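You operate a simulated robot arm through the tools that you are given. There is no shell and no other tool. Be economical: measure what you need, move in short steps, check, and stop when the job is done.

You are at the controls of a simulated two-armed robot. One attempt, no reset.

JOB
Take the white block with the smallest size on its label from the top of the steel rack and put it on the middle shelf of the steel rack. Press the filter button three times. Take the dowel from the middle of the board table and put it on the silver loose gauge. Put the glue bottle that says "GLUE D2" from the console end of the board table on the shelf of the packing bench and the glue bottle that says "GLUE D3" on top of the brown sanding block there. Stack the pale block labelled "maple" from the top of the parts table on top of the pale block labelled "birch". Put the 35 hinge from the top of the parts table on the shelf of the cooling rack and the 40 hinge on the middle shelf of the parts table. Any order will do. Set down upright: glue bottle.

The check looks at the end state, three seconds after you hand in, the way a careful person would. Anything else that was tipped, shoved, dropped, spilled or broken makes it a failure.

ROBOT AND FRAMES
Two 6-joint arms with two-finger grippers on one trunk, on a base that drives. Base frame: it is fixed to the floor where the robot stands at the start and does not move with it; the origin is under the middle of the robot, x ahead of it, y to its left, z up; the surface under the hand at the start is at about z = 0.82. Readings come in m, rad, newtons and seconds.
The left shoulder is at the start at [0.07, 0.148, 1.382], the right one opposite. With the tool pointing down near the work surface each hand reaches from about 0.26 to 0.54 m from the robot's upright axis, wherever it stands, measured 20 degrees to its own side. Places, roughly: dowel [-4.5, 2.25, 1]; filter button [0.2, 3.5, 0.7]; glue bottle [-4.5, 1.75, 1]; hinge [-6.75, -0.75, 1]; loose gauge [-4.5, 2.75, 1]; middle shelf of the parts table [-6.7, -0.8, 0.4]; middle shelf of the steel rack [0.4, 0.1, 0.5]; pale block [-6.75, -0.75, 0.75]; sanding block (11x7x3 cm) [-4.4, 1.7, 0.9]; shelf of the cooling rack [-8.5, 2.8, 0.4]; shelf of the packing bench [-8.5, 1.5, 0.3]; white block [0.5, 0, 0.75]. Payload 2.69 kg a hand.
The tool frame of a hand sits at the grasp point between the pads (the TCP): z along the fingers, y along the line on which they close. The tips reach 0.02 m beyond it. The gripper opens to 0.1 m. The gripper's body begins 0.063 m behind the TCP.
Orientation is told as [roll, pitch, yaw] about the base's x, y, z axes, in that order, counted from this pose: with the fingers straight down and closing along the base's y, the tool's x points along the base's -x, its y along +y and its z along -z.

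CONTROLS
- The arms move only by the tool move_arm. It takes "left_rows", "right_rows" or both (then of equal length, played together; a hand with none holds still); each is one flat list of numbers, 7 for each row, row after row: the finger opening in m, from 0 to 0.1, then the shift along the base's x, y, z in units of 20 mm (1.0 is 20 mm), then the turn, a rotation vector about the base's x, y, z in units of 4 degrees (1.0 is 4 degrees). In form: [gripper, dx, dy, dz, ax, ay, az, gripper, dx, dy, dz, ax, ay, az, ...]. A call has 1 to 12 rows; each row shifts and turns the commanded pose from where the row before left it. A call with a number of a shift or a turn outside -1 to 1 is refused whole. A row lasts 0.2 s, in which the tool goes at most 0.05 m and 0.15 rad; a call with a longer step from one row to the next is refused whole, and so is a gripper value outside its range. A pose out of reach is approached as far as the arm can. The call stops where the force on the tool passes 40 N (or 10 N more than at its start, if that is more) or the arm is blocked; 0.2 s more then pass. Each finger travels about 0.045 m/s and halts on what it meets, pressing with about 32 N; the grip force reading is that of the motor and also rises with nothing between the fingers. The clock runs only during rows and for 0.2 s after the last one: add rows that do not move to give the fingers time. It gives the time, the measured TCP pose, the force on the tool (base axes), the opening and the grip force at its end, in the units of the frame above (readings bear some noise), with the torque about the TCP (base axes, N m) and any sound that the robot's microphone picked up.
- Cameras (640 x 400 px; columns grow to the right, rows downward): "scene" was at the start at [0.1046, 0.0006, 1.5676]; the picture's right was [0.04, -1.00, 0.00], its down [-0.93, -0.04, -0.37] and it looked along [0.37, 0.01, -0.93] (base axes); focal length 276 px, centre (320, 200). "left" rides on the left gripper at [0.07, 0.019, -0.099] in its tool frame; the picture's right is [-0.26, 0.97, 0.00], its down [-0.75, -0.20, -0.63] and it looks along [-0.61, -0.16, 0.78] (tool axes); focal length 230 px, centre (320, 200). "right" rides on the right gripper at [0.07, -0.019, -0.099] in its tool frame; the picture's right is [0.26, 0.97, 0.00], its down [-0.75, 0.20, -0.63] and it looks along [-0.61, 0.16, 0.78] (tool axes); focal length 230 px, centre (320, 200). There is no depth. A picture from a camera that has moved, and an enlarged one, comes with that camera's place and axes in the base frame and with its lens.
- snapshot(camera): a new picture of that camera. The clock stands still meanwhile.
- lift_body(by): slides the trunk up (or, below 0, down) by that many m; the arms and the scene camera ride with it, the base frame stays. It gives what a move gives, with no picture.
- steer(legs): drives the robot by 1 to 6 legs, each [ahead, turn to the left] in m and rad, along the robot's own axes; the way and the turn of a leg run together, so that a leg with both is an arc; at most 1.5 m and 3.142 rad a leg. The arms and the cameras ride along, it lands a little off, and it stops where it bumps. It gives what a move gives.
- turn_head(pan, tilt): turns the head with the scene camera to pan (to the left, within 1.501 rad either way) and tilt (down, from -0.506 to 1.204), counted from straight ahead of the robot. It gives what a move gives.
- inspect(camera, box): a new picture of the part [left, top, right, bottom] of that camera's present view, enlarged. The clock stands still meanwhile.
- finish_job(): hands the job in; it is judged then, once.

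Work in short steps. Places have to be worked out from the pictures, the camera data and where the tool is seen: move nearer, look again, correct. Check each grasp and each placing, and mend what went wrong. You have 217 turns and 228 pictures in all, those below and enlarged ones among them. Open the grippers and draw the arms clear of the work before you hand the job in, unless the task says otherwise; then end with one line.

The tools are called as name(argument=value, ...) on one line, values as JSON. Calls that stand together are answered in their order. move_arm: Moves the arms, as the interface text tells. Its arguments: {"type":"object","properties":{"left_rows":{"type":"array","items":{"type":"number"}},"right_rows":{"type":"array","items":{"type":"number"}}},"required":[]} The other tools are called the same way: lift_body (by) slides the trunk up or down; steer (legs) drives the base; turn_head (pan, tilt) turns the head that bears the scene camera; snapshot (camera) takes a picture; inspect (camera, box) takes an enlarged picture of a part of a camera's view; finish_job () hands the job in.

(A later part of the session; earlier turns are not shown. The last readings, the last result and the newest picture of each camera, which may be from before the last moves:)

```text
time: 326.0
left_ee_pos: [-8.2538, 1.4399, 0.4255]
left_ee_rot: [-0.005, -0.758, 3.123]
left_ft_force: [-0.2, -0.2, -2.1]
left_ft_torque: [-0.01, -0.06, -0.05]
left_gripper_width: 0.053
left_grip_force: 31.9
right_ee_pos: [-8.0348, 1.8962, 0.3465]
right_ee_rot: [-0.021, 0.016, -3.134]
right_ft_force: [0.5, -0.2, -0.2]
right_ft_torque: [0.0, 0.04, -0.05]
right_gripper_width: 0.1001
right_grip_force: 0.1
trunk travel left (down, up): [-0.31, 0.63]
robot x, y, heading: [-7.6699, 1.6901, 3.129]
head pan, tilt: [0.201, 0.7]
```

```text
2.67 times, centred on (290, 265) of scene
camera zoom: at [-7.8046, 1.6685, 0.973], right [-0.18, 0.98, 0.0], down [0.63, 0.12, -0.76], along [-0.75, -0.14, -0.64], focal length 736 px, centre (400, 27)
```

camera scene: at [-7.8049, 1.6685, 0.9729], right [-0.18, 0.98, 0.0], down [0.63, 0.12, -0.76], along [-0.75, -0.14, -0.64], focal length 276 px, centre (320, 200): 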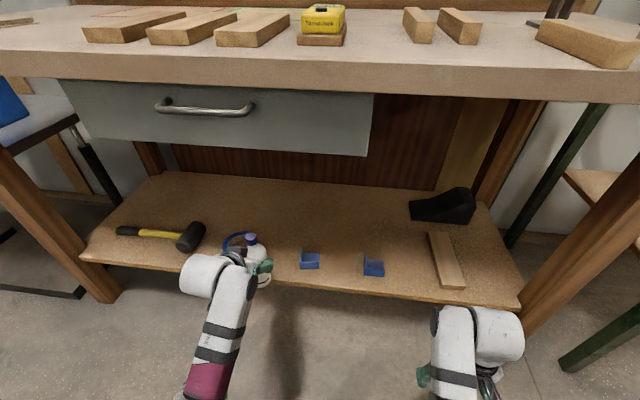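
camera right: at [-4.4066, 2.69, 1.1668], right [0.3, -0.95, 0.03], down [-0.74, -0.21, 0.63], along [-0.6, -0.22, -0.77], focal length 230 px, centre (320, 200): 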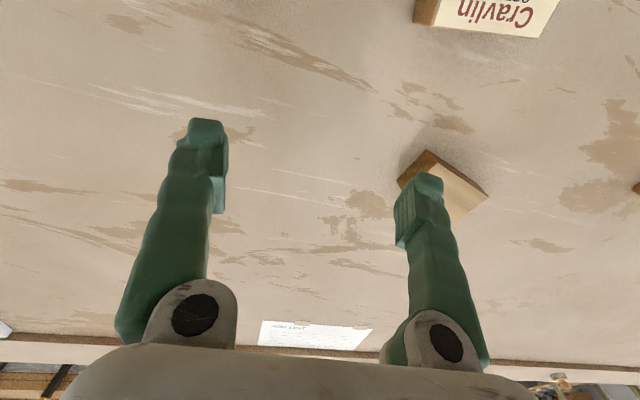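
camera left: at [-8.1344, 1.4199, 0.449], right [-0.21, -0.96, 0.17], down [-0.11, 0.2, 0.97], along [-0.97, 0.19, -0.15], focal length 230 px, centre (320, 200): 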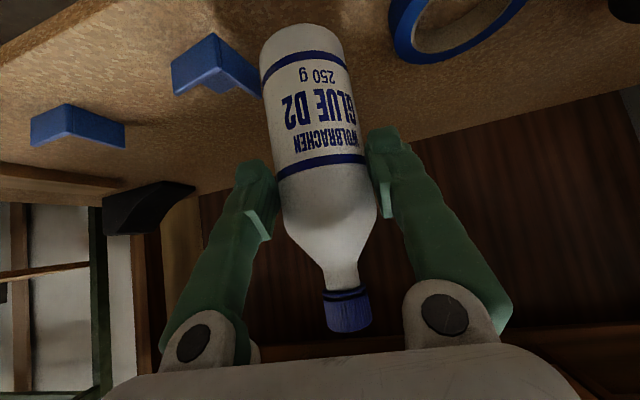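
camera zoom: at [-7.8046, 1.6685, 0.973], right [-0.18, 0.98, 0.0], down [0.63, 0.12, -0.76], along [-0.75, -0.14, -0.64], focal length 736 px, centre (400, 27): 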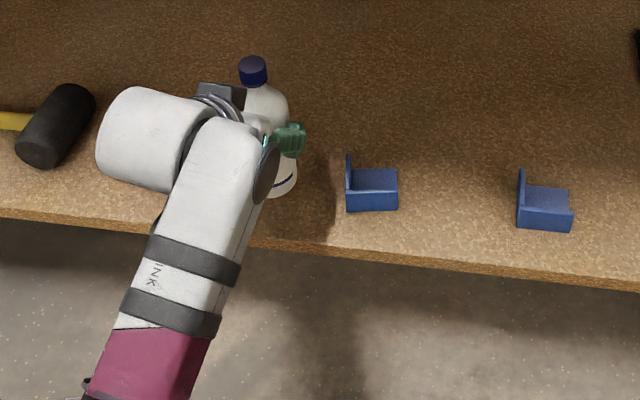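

Clear on both sides. Lower 4 cm, then step down to contact.

move_arm(left_rows=[0.04, 0, 0, -0.7, 0, 0, 0, 0.04, 0, 0, -0.7, 0, 0, 0, 0.04, 0, 0, -0.4, 0, 0, 0, 0.04, 0, 0, 0, 0, 0, 0])

move_arm(left_rows=[0.04, 0, 0, -0.2, 0, 0, 0, 0.04, 0, 0, -0.2, 0, 0, 0, 0.04, 0, 0, 0, 0, 0, 0])

snapshot(camera="left")

```text
time: 327.0
left_ee_pos: [-8.2528, 1.4397, 0.3894]
left_ee_rot: [-0.004, -0.756, 3.124]
left_ft_force: [0.5, 0.0, -2.1]
left_ft_torque: [0.0, -0.06, -0.01]
left_gripper_width: 0.0534
left_grip_force: 31.9
right_ee_pos: [-8.0341, 1.896, 0.3462]
right_ee_rot: [-0.021, 0.015, -3.134]
right_ft_force: [-0.4, 0.4, -0.1]
right_ft_torque: [-0.01, -0.01, 0.0]
right_gripper_width: 0.0999
right_grip_force: 0.0
trunk travel left (down, up): [-0.31, 0.63]
robot x, y, heading: [-7.6656, 1.6862, 3.125]
head pan, tilt: [0.201, 0.7]
```

```text
time: 327.8
left_ee_pos: [-8.2528, 1.4397, 0.3806]
left_ee_rot: [-0.005, -0.76, 3.122]
left_ft_force: [-0.6, -0.2, -3.1]
left_ft_torque: [-0.02, -0.06, -0.01]
left_gripper_width: 0.0531
left_grip_force: 31.6
right_ee_pos: [-8.0336, 1.8971, 0.3472]
right_ee_rot: [-0.022, 0.014, -3.132]
right_ft_force: [-0.1, 0.2, 0.3]
right_ft_torque: [0.01, -0.03, -0.01]
right_gripper_width: 0.1001
right_grip_force: 0.0
trunk travel left (down, up): [-0.31, 0.63]
robot x, y, heading: [-7.6656, 1.6862, 3.124]
head pan, tilt: [0.201, 0.7]
```

```text
123 pictures are left
camera left: at [-8.1339, 1.4201, 0.4049], right [-0.21, -0.96, 0.17], down [-0.11, 0.2, 0.97], along [-0.97, 0.19, -0.15], focal length 230 px, centre (320, 200)
```

left: 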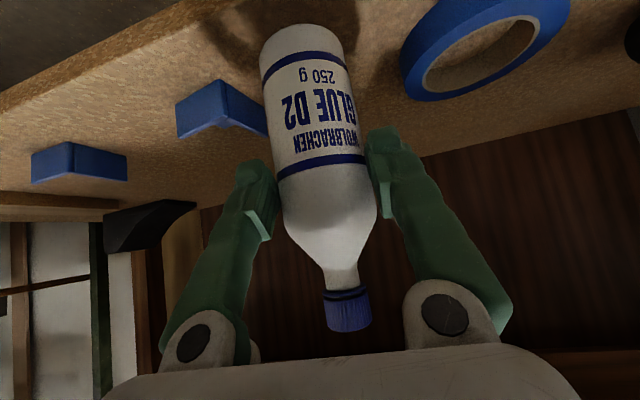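

Keep lowering in small steps.

move_arm(left_rows=[0.04, 0, 0, -0.2, 0, 0, 0, 0.04, 0, 0, -0.2, 0, 0, 0, 0.04, 0, 0, 0, 0, 0, 0])

move_arm(left_rows=[0.04, 0, 0, -0.12, 0, 0, 0, 0.04, 0, 0, -0.12, 0, 0, 0, 0.04, 0, 0, 0, 0, 0, 0])

```text
time: 328.6
left_ee_pos: [-8.2527, 1.4396, 0.3726]
left_ee_rot: [-0.006, -0.759, 3.122]
left_ft_force: [0.5, 0.1, -2.1]
left_ft_torque: [-0.02, -0.03, -0.01]
left_gripper_width: 0.0534
left_grip_force: 31.9
right_ee_pos: [-8.0342, 1.8955, 0.3468]
right_ee_rot: [-0.021, 0.016, -3.133]
right_ft_force: [-0.4, 0.0, 0.7]
right_ft_torque: [-0.02, -0.01, -0.02]
right_gripper_width: 0.0999
right_grip_force: 0.1
trunk travel left (down, up): [-0.31, 0.63]
robot x, y, heading: [-7.6683, 1.6867, 3.133]
head pan, tilt: [0.201, 0.7]
```

```text
time: 329.4
left_ee_pos: [-8.2534, 1.44, 0.37]
left_ee_rot: [-0.005, -0.757, 3.123]
left_ft_force: [0.2, 1.5, -2.9]
left_ft_torque: [0.0, -0.06, -0.02]
left_gripper_width: 0.0531
left_grip_force: 31.7
right_ee_pos: [-8.0342, 1.8961, 0.3456]
right_ee_rot: [-0.02, 0.015, -3.133]
right_ft_force: [1.0, -0.3, -0.1]
right_ft_torque: [0.0, 0.0, 0.0]
right_gripper_width: 0.1
right_grip_force: 0.1
trunk travel left (down, up): [-0.31, 0.63]
robot x, y, heading: [-7.6677, 1.6882, 3.126]
head pan, tilt: [0.201, 0.7]
```

move_arm(left_rows=[0.04, 0, 0, -0.12, 0, 0, 0, 0.04, 0, 0, -0.12, 0, 0, 0, 0.04, 0, 0, 0, 0, 0, 0])

move_arm(left_rows=[0.04, 0, 0, -0.12, 0, 0, 0, 0.04, 0, 0, -0.12, 0, 0, 0, 0.04, 0, 0, 0, 0, 0, 0])

snapshot(camera="left")

```text
time: 330.2
left_ee_pos: [-8.2524, 1.4395, 0.3636]
left_ee_rot: [-0.006, -0.758, 3.121]
left_ft_force: [-0.6, 0.0, -2.9]
left_ft_torque: [0.01, -0.01, 0.01]
left_gripper_width: 0.0532
left_grip_force: 32.5
right_ee_pos: [-8.0331, 1.8968, 0.347]
right_ee_rot: [-0.022, 0.015, -3.134]
right_ft_force: [0.1, 0.0, 0.1]
right_ft_torque: [-0.04, -0.02, 0.02]
right_gripper_width: 0.1
right_grip_force: 0.0
trunk travel left (down, up): [-0.31, 0.63]
robot x, y, heading: [-7.6698, 1.6865, 3.124]
head pan, tilt: [0.201, 0.7]
```

```text
time: 331.0
left_ee_pos: [-8.2527, 1.4396, 0.3588]
left_ee_rot: [-0.006, -0.758, 3.123]
left_ft_force: [-0.7, 0.6, -3.0]
left_ft_torque: [0.0, -0.03, -0.02]
left_gripper_width: 0.0534
left_grip_force: 32.0
right_ee_pos: [-8.034, 1.8961, 0.346]
right_ee_rot: [-0.02, 0.016, -3.132]
right_ft_force: [0.8, 0.3, 0.5]
right_ft_torque: [-0.01, -0.03, -0.04]
right_gripper_width: 0.0999
right_grip_force: 0.1
trunk travel left (down, up): [-0.31, 0.63]
robot x, y, heading: [-7.6666, 1.6829, 3.127]
head pan, tilt: [0.201, 0.7]
```

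```text
122 pictures are left
camera left: at [-8.134, 1.42, 0.3821], right [-0.21, -0.96, 0.17], down [-0.11, 0.2, 0.97], along [-0.97, 0.19, -0.15], focal length 230 px, centre (320, 200)
```

left: 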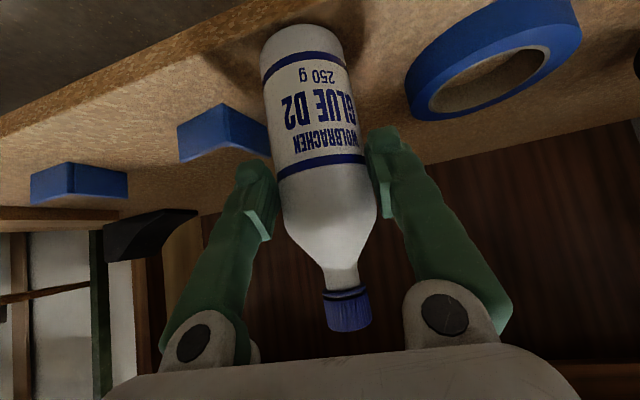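

Still a small gap; continue.

move_arm(left_rows=[0.04, 0, 0, -0.15, 0, 0, 0, 0.04, 0, 0, -0.15, 0, 0, 0, 0.04, 0, 0, 0, 0, 0, 0])

move_arm(left_rows=[0.04, 0, 0, -0.15, 0, 0, 0, 0.04, 0, 0, -0.15, 0, 0, 0, 0.04, 0, 0, 0, 0, 0, 0])

```text
time: 331.8
left_ee_pos: [-8.2526, 1.44, 0.3567]
left_ee_rot: [-0.003, -0.766, 3.121]
left_ft_force: [1.1, -0.8, 9.4]
left_ft_torque: [-0.24, 0.07, -0.02]
left_gripper_width: 0.0531
left_grip_force: 31.9
right_ee_pos: [-8.0336, 1.8977, 0.3477]
right_ee_rot: [-0.021, 0.014, -3.132]
right_ft_force: [0.9, -0.7, 0.5]
right_ft_torque: [0.01, 0.0, -0.01]
right_gripper_width: 0.1
right_grip_force: 0.0
trunk travel left (down, up): [-0.31, 0.63]
robot x, y, heading: [-7.6677, 1.6832, 3.124]
head pan, tilt: [0.201, 0.7]
```

```text
time: 332.6
left_ee_pos: [-8.2519, 1.441, 0.3541]
left_ee_rot: [0.001, -0.774, 3.118]
left_ft_force: [5.1, -3.0, 30.3]
left_ft_torque: [-0.11, 0.53, -0.06]
left_gripper_width: 0.0533
left_grip_force: 32.8
right_ee_pos: [-8.0323, 1.8974, 0.3489]
right_ee_rot: [-0.018, 0.008, -3.133]
right_ft_force: [0.2, -0.8, -0.2]
right_ft_torque: [0.01, 0.01, 0.01]
right_gripper_width: 0.1
right_grip_force: 0.1
trunk travel left (down, up): [-0.31, 0.63]
robot x, y, heading: [-7.6671, 1.6833, 3.131]
head pan, tilt: [0.201, 0.7]
```

Contact. Relieve the pressure by 5 mm, then open to 0.078.

move_arm(left_rows=[0.04, 0, 0, 0.26, 0, 0, 0, 0.06, 0, 0, 0, 0, 0, 0, 0.07, 0, 0, 0, 0, 0, 0, 0.078, 0, 0, 0, 0, 0, 0, 0.078, 0, 0, 0, 0, 0, 0])

snapshot(camera="left")

```text
time: 333.8
left_ee_pos: [-8.2525, 1.4403, 0.3523]
left_ee_rot: [-0.006, -0.758, 3.121]
left_ft_force: [-0.2, -0.4, 0.3]
left_ft_torque: [-0.02, 0.01, 0.03]
left_gripper_width: 0.0779
left_grip_force: 0.0
right_ee_pos: [-8.0336, 1.8963, 0.3476]
right_ee_rot: [-0.022, 0.014, -3.132]
right_ft_force: [0.0, -0.4, 0.5]
right_ft_torque: [0.0, -0.01, 0.03]
right_gripper_width: 0.1001
right_grip_force: 0.0
trunk travel left (down, up): [-0.31, 0.63]
robot x, y, heading: [-7.6661, 1.6856, 3.125]
head pan, tilt: [0.201, 0.7]
```

```text
121 pictures are left
camera left: at [-8.1338, 1.4201, 0.3755], right [-0.21, -0.96, 0.17], down [-0.11, 0.2, 0.97], along [-0.97, 0.19, -0.15], focal length 230 px, centre (320, 200)
```

left: 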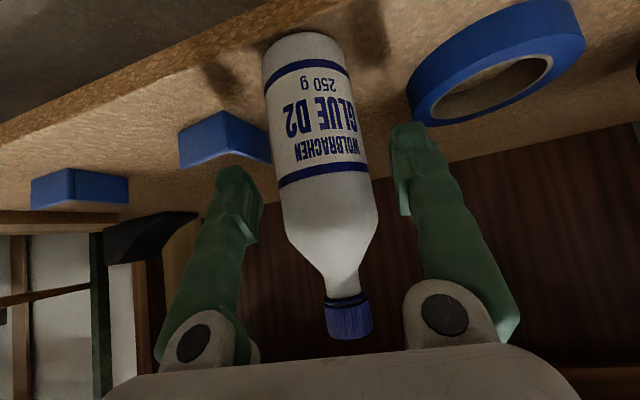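

D2 stands free. Back the robot straight out and check.

steer(legs=[[-0.25, 0]])

snapshot(camera="scene")

```text
time: 335.6
left_ee_pos: [-8.0036, 1.4361, 0.3513]
left_ee_rot: [-0.005, -0.759, 3.121]
left_ft_force: [-0.3, -0.1, -0.5]
left_ft_torque: [-0.01, -0.01, 0.0]
left_gripper_width: 0.0781
left_grip_force: 0.0
right_ee_pos: [-7.7847, 1.8942, 0.3469]
right_ee_rot: [-0.021, 0.014, -3.132]
right_ft_force: [-0.4, 0.1, 0.4]
right_ft_torque: [0.0, -0.03, 0.0]
right_gripper_width: 0.1001
right_grip_force: 0.1
trunk travel left (down, up): [-0.31, 0.63]
robot x, y, heading: [-7.4193, 1.6884, 3.122]
head pan, tilt: [0.201, 0.7]
```

```text
120 pictures are left
camera scene: at [-7.5552, 1.6651, 0.9732], right [-0.18, 0.98, 0.0], down [0.63, 0.12, -0.77], along [-0.75, -0.14, -0.64], focal length 276 px, centre (320, 200)
```

scene: 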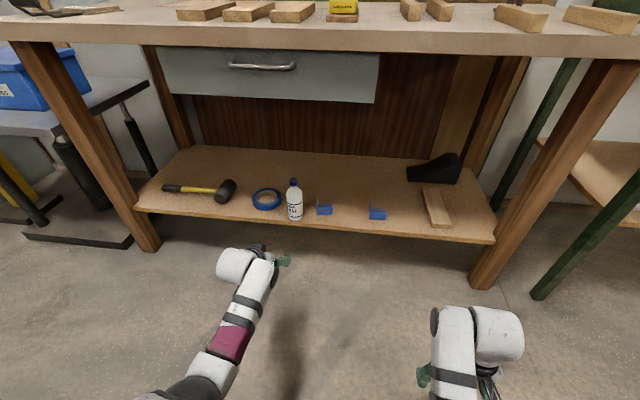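

D2 stands upright on the shelf. Now raise the trunk and go to the parts table.

lift_body(by=0.4)

lift_body(by=0.23)

steer(legs=[[-0.05, 0], [0, 1.59], [1.4, 0]])

turn_head(pan=0.4, tilt=0.7)

snapshot(camera="scene")

```text
time: 339.5
left_ee_pos: [-8.0037, 1.4378, 0.7536]
left_ee_rot: [-0.007, -0.759, 3.121]
left_ft_force: [-0.4, 0.1, 0.0]
left_ft_torque: [0.01, 0.03, -0.01]
left_gripper_width: 0.0779
left_grip_force: 0.0
right_ee_pos: [-7.7847, 1.8933, 0.7453]
right_ee_rot: [-0.021, 0.016, -3.133]
right_ft_force: [0.2, -0.1, 0.0]
right_ft_torque: [0.03, 0.0, 0.0]
right_gripper_width: 0.1001
right_grip_force: 0.1
trunk travel left (down, up): [-0.71, 0.23]
robot x, y, heading: [-7.419, 1.6863, 3.131]
head pan, tilt: [0.201, 0.7]
```

```text
time: 341.9
left_ee_pos: [-8.0039, 1.4376, 0.9818]
left_ee_rot: [-0.006, -0.759, 3.121]
left_ft_force: [0.4, 0.3, 0.0]
left_ft_torque: [-0.01, 0.0, -0.01]
left_gripper_width: 0.0777
left_grip_force: 0.1
right_ee_pos: [-7.7846, 1.8936, 0.977]
right_ee_rot: [-0.023, 0.015, -3.132]
right_ft_force: [0.1, 0.0, -0.7]
right_ft_torque: [-0.02, 0.0, 0.01]
right_gripper_width: 0.0998
right_grip_force: 0.1
trunk travel left (down, up): [-0.94, 0.0]
robot x, y, heading: [-7.4207, 1.6804, 3.125]
head pan, tilt: [0.201, 0.7]
```

```text
time: 353.2
left_ee_pos: [-7.1493, -0.2919, 0.9818]
left_ee_rot: [-0.005, -0.758, -1.598]
left_ft_force: [0.3, -0.6, 0.7]
left_ft_torque: [0.0, -0.03, 0.0]
left_gripper_width: 0.0779
left_grip_force: 0.1
right_ee_pos: [-7.6057, -0.07, 0.976]
right_ee_rot: [-0.019, 0.014, -1.568]
right_ft_force: [0.2, 0.5, -0.6]
right_ft_torque: [0.02, -0.02, 0.02]
right_gripper_width: 0.0999
right_grip_force: 0.1
trunk travel left (down, up): [-0.94, 0.0]
robot x, y, heading: [-7.3908, 0.2924, -1.591]
head pan, tilt: [0.201, 0.7]
```

```text
time: 353.9
left_ee_pos: [-7.1495, -0.2919, 0.9826]
left_ee_rot: [-0.005, -0.759, -1.596]
left_ft_force: [0.1, -1.1, 0.1]
left_ft_torque: [-0.01, 0.01, -0.01]
left_gripper_width: 0.078
left_grip_force: 0.1
right_ee_pos: [-7.6048, -0.0705, 0.977]
right_ee_rot: [-0.021, 0.015, -1.57]
right_ft_force: [0.1, -0.9, 0.5]
right_ft_torque: [0.03, -0.02, 0.0]
right_gripper_width: 0.1
right_grip_force: 0.1
trunk travel left (down, up): [-0.94, 0.0]
robot x, y, heading: [-7.3893, 0.2949, -1.596]
head pan, tilt: [0.4, 0.7]
```

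```text
119 pictures are left
camera scene: at [-7.3625, 0.1629, 1.6031], right [-0.93, -0.37, 0.0], down [-0.24, 0.6, -0.76], along [0.28, -0.71, -0.64], focal length 276 px, centre (320, 200)
```

scene: 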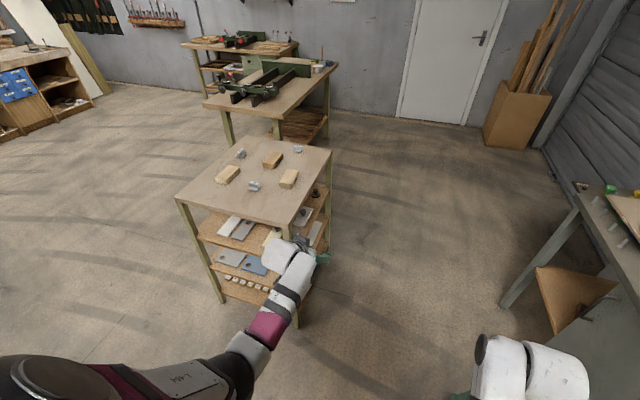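

inspect(camera="scene", box=[160, 120, 352, 240])

inspect(camera="scene", box=[180, 190, 340, 310])

```text
3.33 times, centred on (256, 180) of scene
camera zoom: at [-7.3625, 0.1629, 1.6031], right [-0.93, -0.37, 0.0], down [-0.24, 0.6, -0.76], along [0.28, -0.71, -0.64], focal length 920 px, centre (533, 267)
```

zoom: 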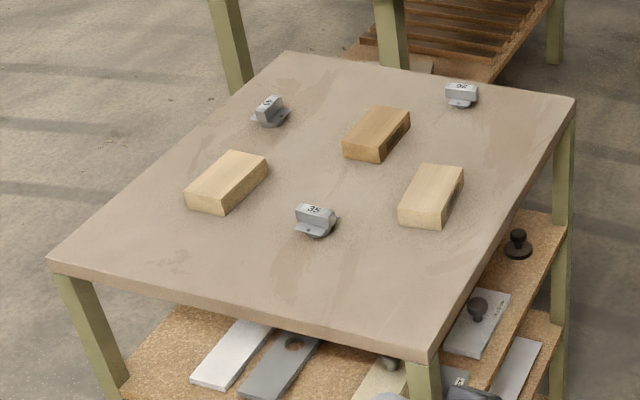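

```text
3.33 times, centred on (260, 250) of scene
camera zoom: at [-7.3625, 0.1629, 1.6031], right [-0.93, -0.37, 0.0], down [-0.24, 0.6, -0.76], along [0.28, -0.71, -0.64], focal length 920 px, centre (520, 33)
```

zoom: 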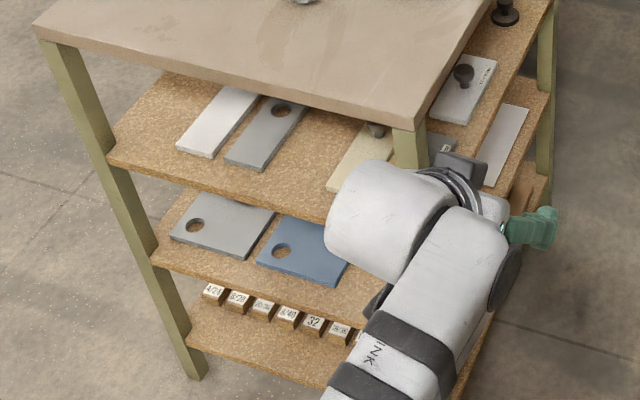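

Hinges and blocks are on the top; I'll zoom in to read labels.

inspect(camera="scene", box=[210, 135, 270, 200])

inspect(camera="scene", box=[260, 135, 320, 200])

```text
6.15 times, centred on (240, 168) of scene
camera zoom: at [-7.3625, 0.1629, 1.6031], right [-0.93, -0.37, 0.0], down [-0.24, 0.6, -0.76], along [0.28, -0.71, -0.64], focal length 1698 px, centre (812, 400)
```

zoom: 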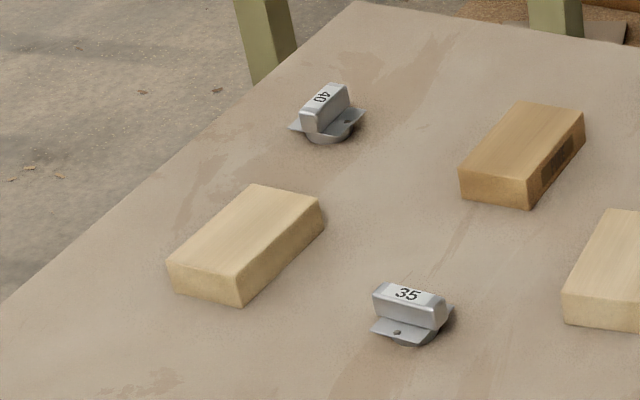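

```text
6.15 times, centred on (290, 168) of scene
camera zoom: at [-7.3625, 0.1629, 1.6031], right [-0.93, -0.37, 0.0], down [-0.24, 0.6, -0.76], along [0.28, -0.71, -0.64], focal length 1698 px, centre (505, 400)
```

zoom: 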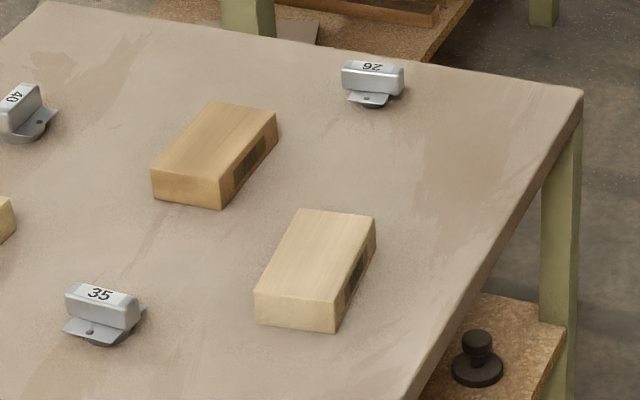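

35 and 40 hinges are identified; the block labels face -x. I'll drive to the -x side of the table and face it.

steer(legs=[[1.03, 0], [0, 1.59]])

turn_head(pan=0, tilt=0.8)

snapshot(camera="scene")

inspect(camera="scene", box=[220, 180, 420, 305])

```text
time: 363.1
left_ee_pos: [-6.8334, -0.4766, 0.983]
left_ee_rot: [-0.006, -0.758, 0.001]
left_ft_force: [-0.3, 0.1, -0.2]
left_ft_torque: [-0.01, 0.02, 0.0]
left_gripper_width: 0.078
left_grip_force: 0.0
right_ee_pos: [-7.0422, -0.9372, 0.9767]
right_ee_rot: [-0.019, 0.016, 0.029]
right_ft_force: [0.1, 0.3, 0.0]
right_ft_torque: [-0.01, 0.03, -0.01]
right_gripper_width: 0.0998
right_grip_force: 0.0
trunk travel left (down, up): [-0.94, 0.0]
robot x, y, heading: [-7.4082, -0.7349, 0.006]
head pan, tilt: [0.4, 0.7]
```

```text
time: 364.0
left_ee_pos: [-6.8323, -0.477, 0.9818]
left_ee_rot: [-0.005, -0.76, 0.002]
left_ft_force: [-0.6, -0.2, -0.4]
left_ft_torque: [0.01, 0.01, 0.06]
left_gripper_width: 0.078
left_grip_force: 0.1
right_ee_pos: [-7.0409, -0.9384, 0.977]
right_ee_rot: [-0.022, 0.016, 0.029]
right_ft_force: [0.0, 0.5, 0.4]
right_ft_torque: [0.0, 0.01, 0.0]
right_gripper_width: 0.1001
right_grip_force: 0.1
trunk travel left (down, up): [-0.94, 0.0]
robot x, y, heading: [-7.4129, -0.7351, 0.01]
head pan, tilt: [0.0, 0.799]
```

```text
114 pictures are left
camera scene: at [-7.2825, -0.735, 1.5949], right [0.01, -1.0, 0.0], down [-0.72, 0.0, -0.7], along [0.7, 0.0, -0.72], focal length 276 px, centre (320, 200)
```

scene: 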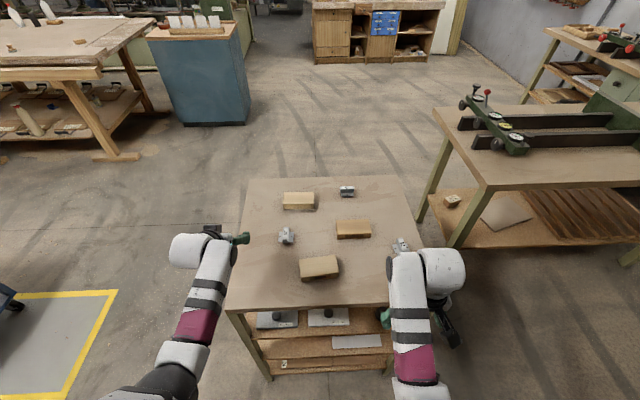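

```text
3.20 times, centred on (320, 242) of scene
camera zoom: at [-7.2825, -0.735, 1.5949], right [0.01, -1.0, 0.0], down [-0.72, 0.0, -0.7], along [0.7, 0.0, -0.72], focal length 883 px, centre (320, 64)
```

zoom: 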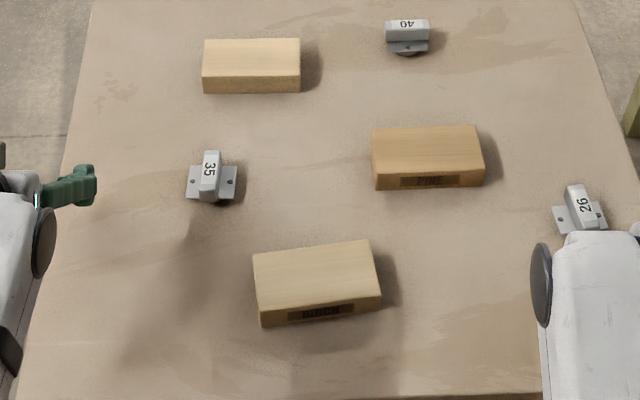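

The front block says BIRCH. Zooming in to read the darker block.

inspect(camera="scene", box=[325, 215, 381, 250])

```text
11.43 times, centred on (353, 232) of scene
camera zoom: at [-7.2825, -0.735, 1.5949], right [0.01, -1.0, 0.0], down [-0.72, 0.0, -0.7], along [0.7, 0.0, -0.72], focal length 3153 px, centre (-57, -171)
```

zoom: 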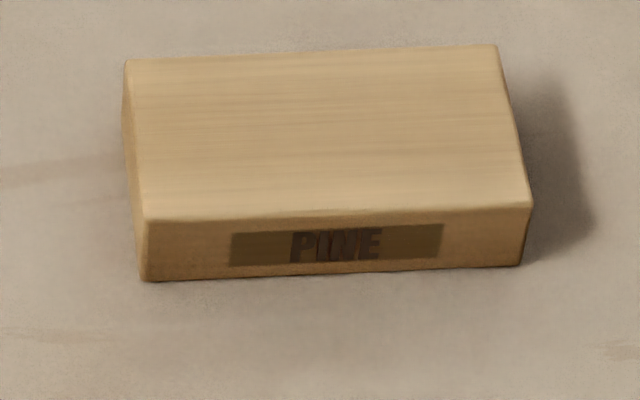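

The far-left pale block must be maple (the others are BIRCH and PINE). I'll take hinge 35 first: rotate the base right 0.23 while yawing the wrist back so the fingers stay aligned with its bar.

move_arm(left_rows=[0.1, 0, 0, 0, 0, 0, 0.85, 0.1, 0, 0, 0, 0, 0, 0.85, 0.1, 0, 0, 0, 0, 0, 0.8, 0.1, 0, 0, 0, 0, 0, 0.8, 0.1, 0, 0, 0, 0, 0, 0])

steer(legs=[[0, -0.235]])

snapshot(camera="left")

snapshot(camera="scene")

```text
time: 365.2
left_ee_pos: [-6.8323, -0.4769, 0.9819]
left_ee_rot: [-0.005, -0.759, 0.233]
left_ft_force: [-0.6, 0.4, 0.6]
left_ft_torque: [0.0, -0.05, 0.01]
left_gripper_width: 0.1
left_grip_force: 0.1
right_ee_pos: [-7.0413, -0.9388, 0.9755]
right_ee_rot: [-0.02, 0.016, 0.029]
right_ft_force: [0.2, 0.0, -1.0]
right_ft_torque: [0.0, -0.04, 0.0]
right_gripper_width: 0.1
right_grip_force: 0.1
trunk travel left (down, up): [-0.94, 0.0]
robot x, y, heading: [-7.4135, -0.7328, 0.005]
head pan, tilt: [0.0, 0.799]
```

```text
time: 366.4
left_ee_pos: [-6.7886, -0.6163, 0.9828]
left_ee_rot: [-0.006, -0.759, -0.001]
left_ft_force: [0.0, 0.0, 0.0]
left_ft_torque: [0.0, 0.03, -0.03]
left_gripper_width: 0.1
left_grip_force: 0.1
right_ee_pos: [-7.0972, -1.016, 0.9777]
right_ee_rot: [-0.021, 0.014, -0.203]
right_ft_force: [-0.5, 0.0, 0.2]
right_ft_torque: [-0.01, 0.0, 0.04]
right_gripper_width: 0.0999
right_grip_force: 0.0
trunk travel left (down, up): [-0.94, 0.0]
robot x, y, heading: [-7.4097, -0.7349, -0.225]
head pan, tilt: [0.0, 0.799]
```

```text
111 pictures are left
camera left: at [-6.906, -0.5958, 1.0054], right [0.19, 0.97, 0.17], down [0.11, -0.2, 0.97], along [0.98, -0.17, -0.14], focal length 230 px, centre (320, 200)
```

left: 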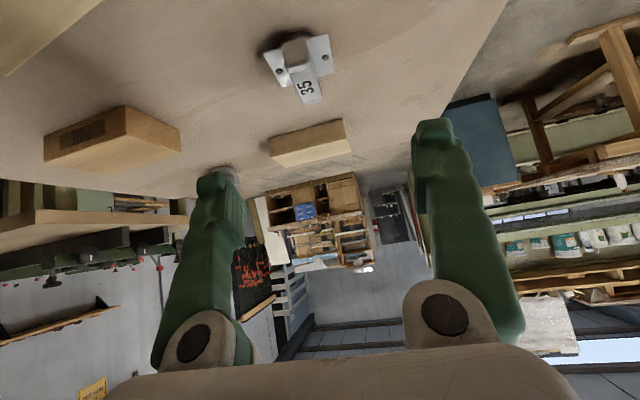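

```text
110 pictures are left
camera scene: at [-7.2852, -0.7643, 1.5948], right [-0.22, -0.97, 0.0], down [-0.7, 0.16, -0.7], along [0.68, -0.16, -0.72], focal length 276 px, centre (320, 200)
```

scene: 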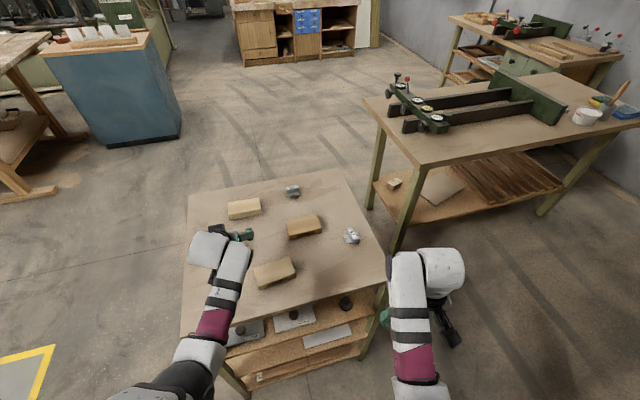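

Zooming in on the hinge in the left-hand view.

inspect(camera="left", box=[230, 10, 370, 120])

```text
3.64 times, centred on (300, 65) of left
camera zoom: at [-6.906, -0.5958, 1.0054], right [0.19, 0.97, 0.17], down [0.11, -0.2, 0.97], along [0.98, -0.17, -0.14], focal length 837 px, centre (393, 691)
```

zoom: 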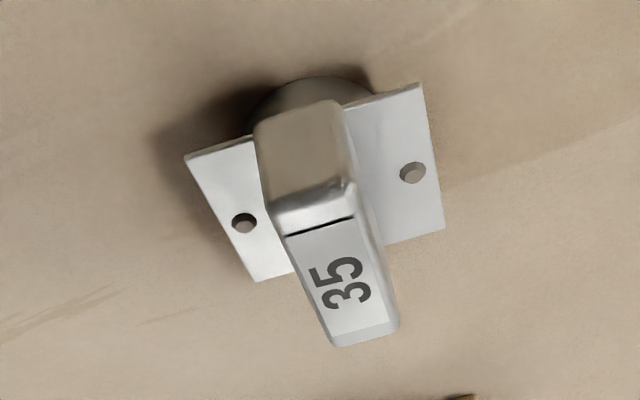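

Hinge 35's bar is centred near [-6.751, -0.620] with its top at z≈0.90, lying along x. I'll move over it, descend partway, and check.

move_arm(left_rows=[0.06, 0.8, -0.2, -1, 0, 0, 0, 0.06, 0.8, 0, -1, 0, 0, 0, 0.06, 0, 0, -0.9, 0, 0, 0, 0.06, 0, 0, 0, 0, 0, 0])

snapshot(camera="left")

inspect(camera="scene", box=[200, 190, 296, 250])

```text
time: 367.4
left_ee_pos: [-6.7571, -0.6204, 0.9243]
left_ee_rot: [-0.004, -0.761, 0.0]
left_ft_force: [-0.1, -0.4, -0.1]
left_ft_torque: [0.0, 0.01, -0.03]
left_gripper_width: 0.0599
left_grip_force: 0.0
right_ee_pos: [-7.0979, -1.0182, 0.9767]
right_ee_rot: [-0.022, 0.011, -0.202]
right_ft_force: [0.3, -0.6, -0.4]
right_ft_torque: [0.02, 0.02, 0.03]
right_gripper_width: 0.1
right_grip_force: 0.0
trunk travel left (down, up): [-0.94, 0.0]
robot x, y, heading: [-7.4094, -0.7358, -0.226]
head pan, tilt: [0.0, 0.799]
```

```text
108 pictures are left
camera left: at [-6.8742, -0.6003, 0.9483], right [0.19, 0.97, 0.17], down [0.11, -0.2, 0.97], along [0.98, -0.17, -0.14], focal length 230 px, centre (320, 200)
```

left: 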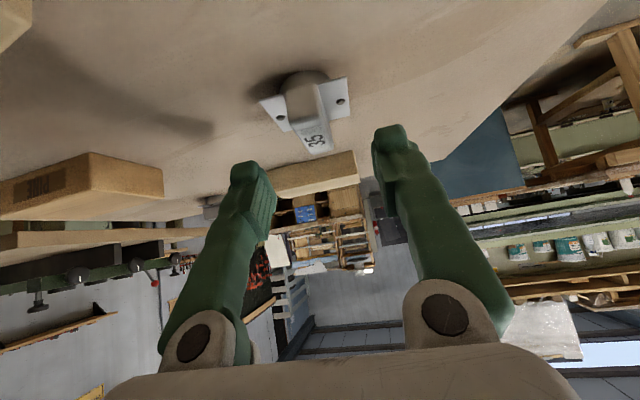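

```text
6.67 times, centred on (248, 220) of scene
camera zoom: at [-7.2865, -0.7654, 1.5949], right [-0.22, -0.97, 0.0], down [-0.7, 0.16, -0.7], along [0.68, -0.16, -0.72], focal length 1839 px, centre (800, 67)
```

zoom: 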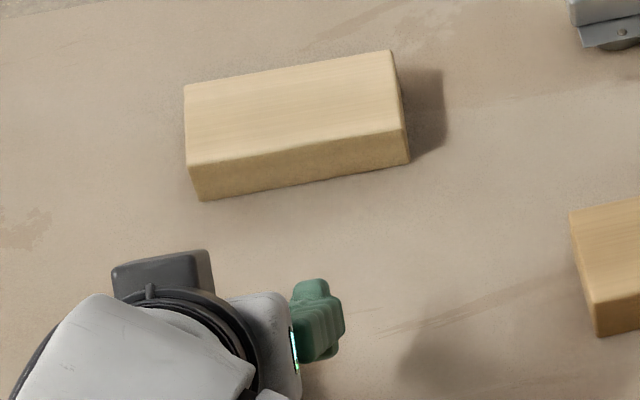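

Aligned. Descend gently with fingers open until touching the plate or reaching the right depth.

move_arm(left_rows=[0.06, -0.1, 0.05, -0.3, 0, 0, 0, 0.06, 0, 0, -0.3, 0, 0, 0, 0.06, 0, 0, -0.2, 0, 0, 0, 0.06, 0, 0, 0, 0, 0, 0])

snapshot(camera="left")

```text
time: 368.4
left_ee_pos: [-6.7579, -0.6206, 0.9078]
left_ee_rot: [-0.006, -0.758, 0.0]
left_ft_force: [-0.5, 1.2, -0.9]
left_ft_torque: [0.03, 0.01, 0.02]
left_gripper_width: 0.0598
left_grip_force: 0.0
right_ee_pos: [-7.0971, -1.017, 0.978]
right_ee_rot: [-0.02, 0.014, -0.202]
right_ft_force: [-0.9, 0.9, -0.3]
right_ft_torque: [-0.01, -0.02, 0.01]
right_gripper_width: 0.1001
right_grip_force: 0.1
trunk travel left (down, up): [-0.94, 0.0]
robot x, y, heading: [-7.4132, -0.7355, -0.226]
head pan, tilt: [0.0, 0.799]
```

```text
106 pictures are left
camera left: at [-6.8761, -0.5994, 0.9321], right [0.19, 0.97, 0.17], down [0.11, -0.2, 0.97], along [0.98, -0.17, -0.14], focal length 230 px, centre (320, 200)
```

left: 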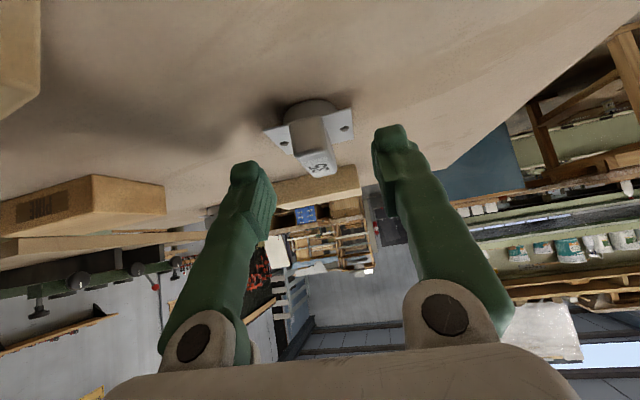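

Continue down 8 mm.

move_arm(left_rows=[0.06, 0, 0, -0.2, 0, 0, 0, 0.06, 0, 0, -0.2, 0, 0, 0, 0.06, 0, 0, 0, 0, 0, 0])

inspect(camera="left", box=[210, 70, 430, 210])

```text
time: 369.2
left_ee_pos: [-6.7578, -0.6197, 0.9008]
left_ee_rot: [-0.006, -0.758, -0.003]
left_ft_force: [0.3, -0.8, -0.3]
left_ft_torque: [0.03, -0.01, 0.0]
left_gripper_width: 0.0599
left_grip_force: 0.1
right_ee_pos: [-7.0982, -1.0176, 0.977]
right_ee_rot: [-0.021, 0.013, -0.203]
right_ft_force: [-0.8, -0.6, 0.3]
right_ft_torque: [0.0, -0.01, -0.01]
right_gripper_width: 0.1
right_grip_force: 0.0
trunk travel left (down, up): [-0.94, 0.0]
robot x, y, heading: [-7.4092, -0.7321, -0.224]
head pan, tilt: [0.0, 0.799]
```

```text
2.86 times, centred on (320, 140) of left
camera zoom: at [-6.8759, -0.5997, 0.924], right [0.19, 0.97, 0.17], down [0.11, -0.2, 0.97], along [0.98, -0.17, -0.14], focal length 657 px, centre (320, 371)
```

zoom: 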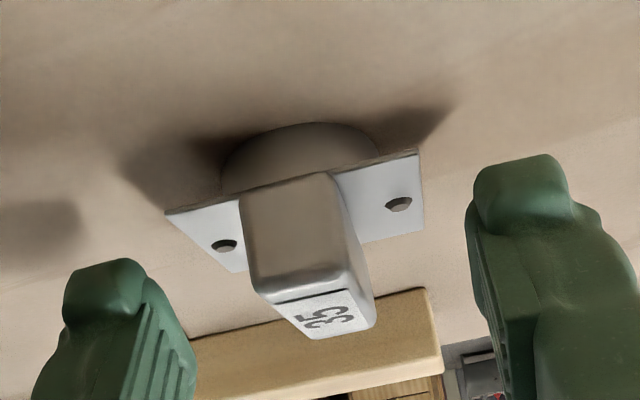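

The bar spans z 0.879–0.895. Raise 2 mm to clear the wings, then close.

move_arm(left_rows=[0.06, 0, 0, 0.12, 0, 0, 0, 0.0, 0, 0, 0, 0, 0, 0, 0.0, 0, 0, 0, 0, 0, 0, 0.0, 0, 0, 0, 0, 0, 0, 0.0, 0, 0, 0, 0, 0, 0, 0.0, 0, 0, 0, 0, 0, 0])

snapshot(camera="left")

```text
time: 370.6
left_ee_pos: [-6.758, -0.6203, 0.9032]
left_ee_rot: [-0.006, -0.759, 0.0]
left_ft_force: [0.9, -0.9, 0.0]
left_ft_torque: [-0.03, 0.02, 0.01]
left_gripper_width: 0.0167
left_grip_force: 32.0
right_ee_pos: [-7.0968, -1.018, 0.9777]
right_ee_rot: [-0.021, 0.015, -0.199]
right_ft_force: [0.5, -1.1, 0.1]
right_ft_torque: [0.0, -0.03, 0.04]
right_gripper_width: 0.1
right_grip_force: 0.0
trunk travel left (down, up): [-0.94, 0.0]
robot x, y, heading: [-7.4155, -0.7326, -0.227]
head pan, tilt: [0.0, 0.799]
```

```text
104 pictures are left
camera left: at [-6.8761, -0.5998, 0.9262], right [0.19, 0.97, 0.17], down [0.11, -0.2, 0.97], along [0.98, -0.17, -0.14], focal length 230 px, centre (320, 200)
```

left: 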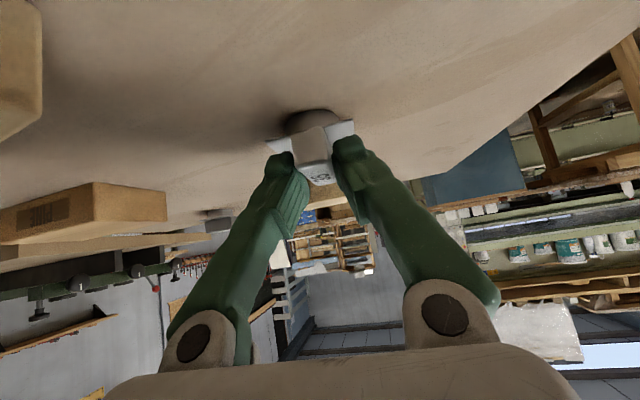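

Hinge 35 is gripped. Lift it and turn to travel +y toward the cooling rack.

move_arm(left_rows=[0, 0, 0, 1, 0, 0, 0, 0, 0, 0, 1, 0, 0, 0, 0, 0, 0, 1, 0, 0, 0, 0, 0, 0, 1, 0, 0, 0, 0, 0, 0, 1, 0, 0, 0])

snapshot(camera="left")

steer(legs=[[-0.1, 0], [0, 1.85], [1.5, 0], [1.5, 0]])

turn_head(pan=0.8, tilt=0.6)

snapshot(camera="scene")

```text
time: 371.8
left_ee_pos: [-6.7579, -0.6205, 1.0023]
left_ee_rot: [-0.005, -0.759, -0.002]
left_ft_force: [0.7, -0.3, -1.2]
left_ft_torque: [0.03, -0.01, -0.01]
left_gripper_width: 0.0167
left_grip_force: 32.4
right_ee_pos: [-7.098, -1.0175, 0.9769]
right_ee_rot: [-0.021, 0.014, -0.203]
right_ft_force: [0.1, -1.0, 0.0]
right_ft_torque: [0.01, 0.02, -0.03]
right_gripper_width: 0.1001
right_grip_force: 0.1
trunk travel left (down, up): [-0.94, 0.0]
robot x, y, heading: [-7.4118, -0.7361, -0.223]
head pan, tilt: [0.0, 0.799]
```

```text
103 pictures are left
camera left: at [-6.8764, -0.5999, 1.0263], right [0.19, 0.97, 0.17], down [0.11, -0.2, 0.97], along [0.98, -0.17, -0.14], focal length 230 px, centre (320, 200)
```

left: 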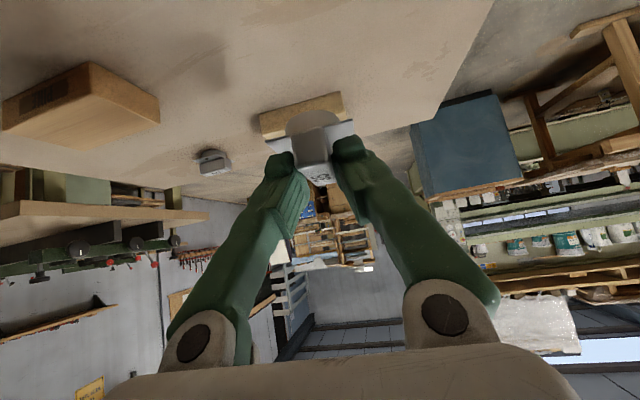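

```text
time: 391.4
left_ee_pos: [-7.9496, 2.8656, 1.0025]
left_ee_rot: [-0.005, -0.758, 1.843]
left_ft_force: [-0.8, 0.2, -0.4]
left_ft_torque: [0.01, 0.03, 0.0]
left_gripper_width: 0.0166
left_grip_force: 31.5
right_ee_pos: [-7.4781, 2.645, 0.9771]
right_ee_rot: [-0.021, 0.013, 1.64]
right_ft_force: [0.7, -0.4, 0.3]
right_ft_torque: [0.0, 0.0, 0.01]
right_gripper_width: 0.1
right_grip_force: 0.1
trunk travel left (down, up): [-0.94, 0.0]
robot x, y, heading: [-7.6669, 2.2664, 1.617]
head pan, tilt: [0.0, 0.799]
```

```text
time: 392.5
left_ee_pos: [-7.9509, 2.8657, 1.0044]
left_ee_rot: [-0.006, -0.76, 1.844]
left_ft_force: [-0.4, 0.4, -1.4]
left_ft_torque: [0.0, 0.01, 0.02]
left_gripper_width: 0.0166
left_grip_force: 31.9
right_ee_pos: [-7.4779, 2.6456, 0.978]
right_ee_rot: [-0.02, 0.015, 1.641]
right_ft_force: [-0.1, 0.7, -0.1]
right_ft_torque: [-0.01, -0.01, 0.0]
right_gripper_width: 0.1
right_grip_force: 0.1
trunk travel left (down, up): [-0.94, 0.0]
robot x, y, heading: [-7.663, 2.2669, 1.616]
head pan, tilt: [0.799, 0.6]
```

```text
102 pictures are left
camera scene: at [-7.7362, 2.3743, 1.6117], right [0.66, 0.75, 0.0], down [0.42, -0.38, -0.82], along [-0.62, 0.55, -0.57], focal length 276 px, centre (320, 200)
```

scene: 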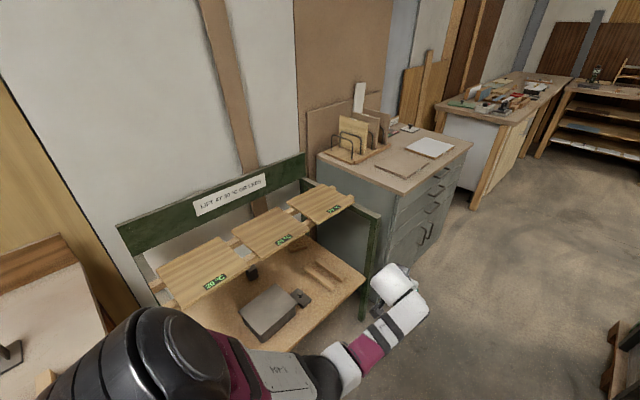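

I see the cooling rack with slatted boards on top and its shelf holding a box and strips. Drive on 0.8 m, turn to face it, back a bit, lower the trunk, and look.

steer(legs=[[0.8, 0], [0, 1.525], [-0.15, 0]])

turn_head(pan=0.1, tilt=0.6)

lift_body(by=-0.4)

snapshot(camera="scene")

snapshot(camera="left")

```text
time: 401.5
left_ee_pos: [-8.1613, 2.8048, 1.0023]
left_ee_rot: [-0.005, -0.756, -2.907]
left_ft_force: [-0.3, 0.1, -1.0]
left_ft_torque: [-0.02, -0.04, 0.0]
left_gripper_width: 0.0168
left_grip_force: 31.8
right_ee_pos: [-7.9257, 3.2703, 0.9761]
right_ee_rot: [-0.02, 0.013, -3.107]
right_ft_force: [-0.4, -0.6, 0.2]
right_ft_torque: [0.01, -0.02, 0.02]
right_gripper_width: 0.0998
right_grip_force: 0.1
trunk travel left (down, up): [-0.94, 0.0]
robot x, y, heading: [-7.5506, 3.069, -3.13]
head pan, tilt: [0.799, 0.6]
```

```text
time: 402.6
left_ee_pos: [-8.1609, 2.8043, 1.0027]
left_ee_rot: [-0.004, -0.759, -2.906]
left_ft_force: [-0.1, 1.0, -0.6]
left_ft_torque: [-0.01, 0.0, 0.04]
left_gripper_width: 0.0167
left_grip_force: 32.0
right_ee_pos: [-7.924, 3.2709, 0.9768]
right_ee_rot: [-0.021, 0.015, -3.107]
right_ft_force: [0.1, -0.6, 0.5]
right_ft_torque: [0.03, -0.01, -0.02]
right_gripper_width: 0.0999
right_grip_force: 0.1
trunk travel left (down, up): [-0.94, 0.0]
robot x, y, heading: [-7.5526, 3.0706, -3.133]
head pan, tilt: [0.099, 0.6]
```

```text
time: 406.4
left_ee_pos: [-8.1596, 2.8046, 0.6027]
left_ee_rot: [-0.006, -0.759, -2.907]
left_ft_force: [0.7, -0.1, -0.8]
left_ft_torque: [0.0, -0.03, -0.02]
left_gripper_width: 0.0165
left_grip_force: 32.1
right_ee_pos: [-7.923, 3.2705, 0.5782]
right_ee_rot: [-0.02, 0.015, -3.107]
right_ft_force: [-0.5, 0.0, -0.1]
right_ft_torque: [0.03, 0.03, 0.0]
right_gripper_width: 0.0997
right_grip_force: 0.0
trunk travel left (down, up): [-0.54, 0.4]
robot x, y, heading: [-7.5511, 3.0709, -3.129]
head pan, tilt: [0.099, 0.6]
```

```text
101 pictures are left
camera scene: at [-7.6925, 3.0566, 1.2117], right [-0.11, 0.99, 0.0], down [0.56, 0.06, -0.82], along [-0.82, -0.09, -0.57], focal length 276 px, centre (320, 200)
```

scene: 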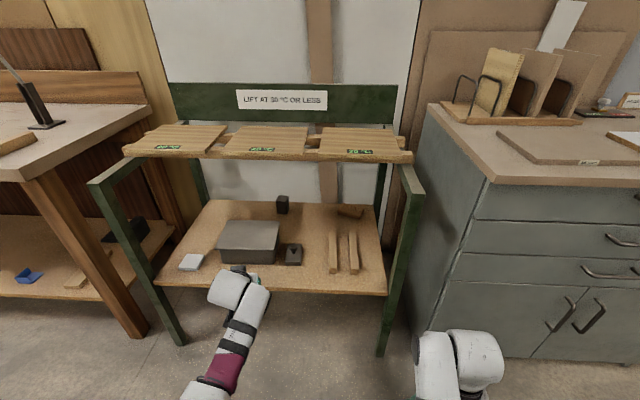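

```text
100 pictures are left
camera left: at [-8.0403, 2.8154, 0.6261], right [0.04, -0.98, 0.17], down [-0.15, 0.17, 0.97], along [-0.99, -0.07, -0.14], focal length 230 px, centre (320, 200)
```

left: 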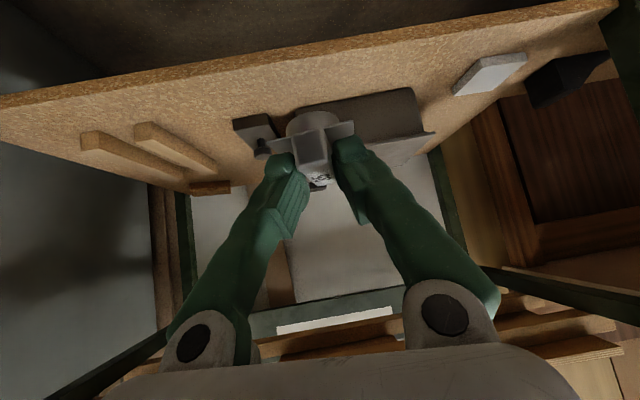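

Free spot: the front strip around (-8.335, 2.94) between the small black item and the wood strips; shelf z≈0.41. Rotate the base right 0.2, lower 0.12, then look.

steer(legs=[[0, -0.2]])

lift_body(by=-0.12)

snapshot(camera="left")

inspect(camera="scene", box=[180, 150, 420, 300])

```text
time: 407.6
left_ee_pos: [-8.1999, 2.9297, 0.6022]
left_ee_rot: [-0.004, -0.76, -3.104]
left_ft_force: [0.9, -0.1, -1.2]
left_ft_torque: [-0.01, 0.02, 0.01]
left_gripper_width: 0.0167
left_grip_force: 32.0
right_ee_pos: [-7.8771, 3.3399, 0.5772]
right_ee_rot: [-0.02, 0.011, 2.977]
right_ft_force: [-0.5, -0.2, -0.8]
right_ft_torque: [0.01, 0.02, -0.01]
right_gripper_width: 0.1001
right_grip_force: 0.0
trunk travel left (down, up): [-0.54, 0.4]
robot x, y, heading: [-7.5529, 3.0695, 2.952]
head pan, tilt: [0.099, 0.6]
```

```text
time: 409.1
left_ee_pos: [-8.2, 2.9303, 0.4835]
left_ee_rot: [-0.006, -0.761, -3.104]
left_ft_force: [0.2, 0.2, -0.6]
left_ft_torque: [-0.01, 0.0, 0.0]
left_gripper_width: 0.0165
left_grip_force: 32.1
right_ee_pos: [-7.878, 3.3391, 0.4576]
right_ee_rot: [-0.019, 0.012, 2.978]
right_ft_force: [-0.4, -0.6, -0.2]
right_ft_torque: [0.03, -0.03, -0.02]
right_gripper_width: 0.1001
right_grip_force: 0.1
trunk travel left (down, up): [-0.42, 0.52]
robot x, y, heading: [-7.5519, 3.066, 2.952]
head pan, tilt: [0.099, 0.6]
```

```text
99 pictures are left
camera left: at [-8.081, 2.917, 0.5061], right [-0.15, -0.97, 0.17], down [-0.12, 0.19, 0.97], along [-0.98, 0.13, -0.14], focal length 230 px, centre (320, 200)
```

left: 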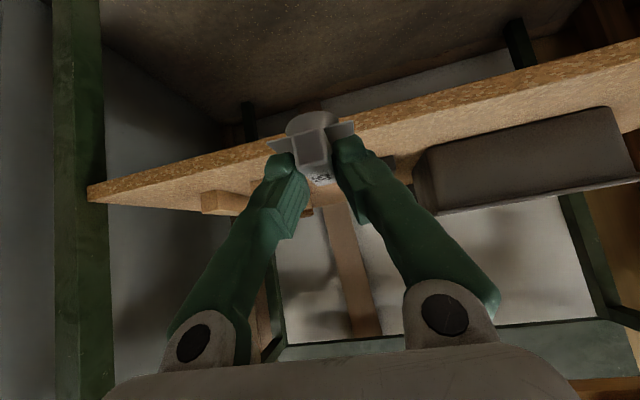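

```text
2.67 times, centred on (300, 225) of scene
camera zoom: at [-7.6917, 3.0841, 1.0918], right [0.09, 1.0, 0.0], down [0.56, -0.05, -0.83], along [-0.82, 0.07, -0.56], focal length 736 px, centre (373, 133)
```

zoom: 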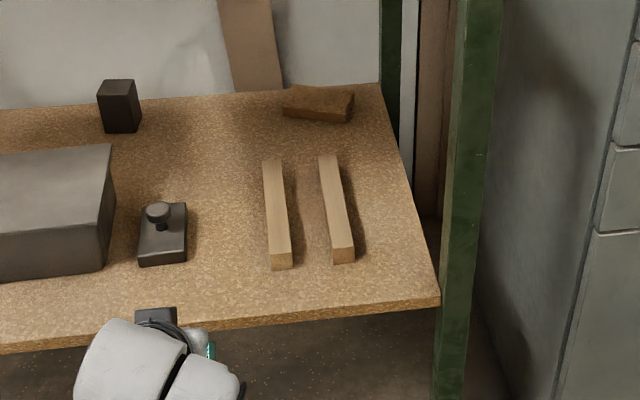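

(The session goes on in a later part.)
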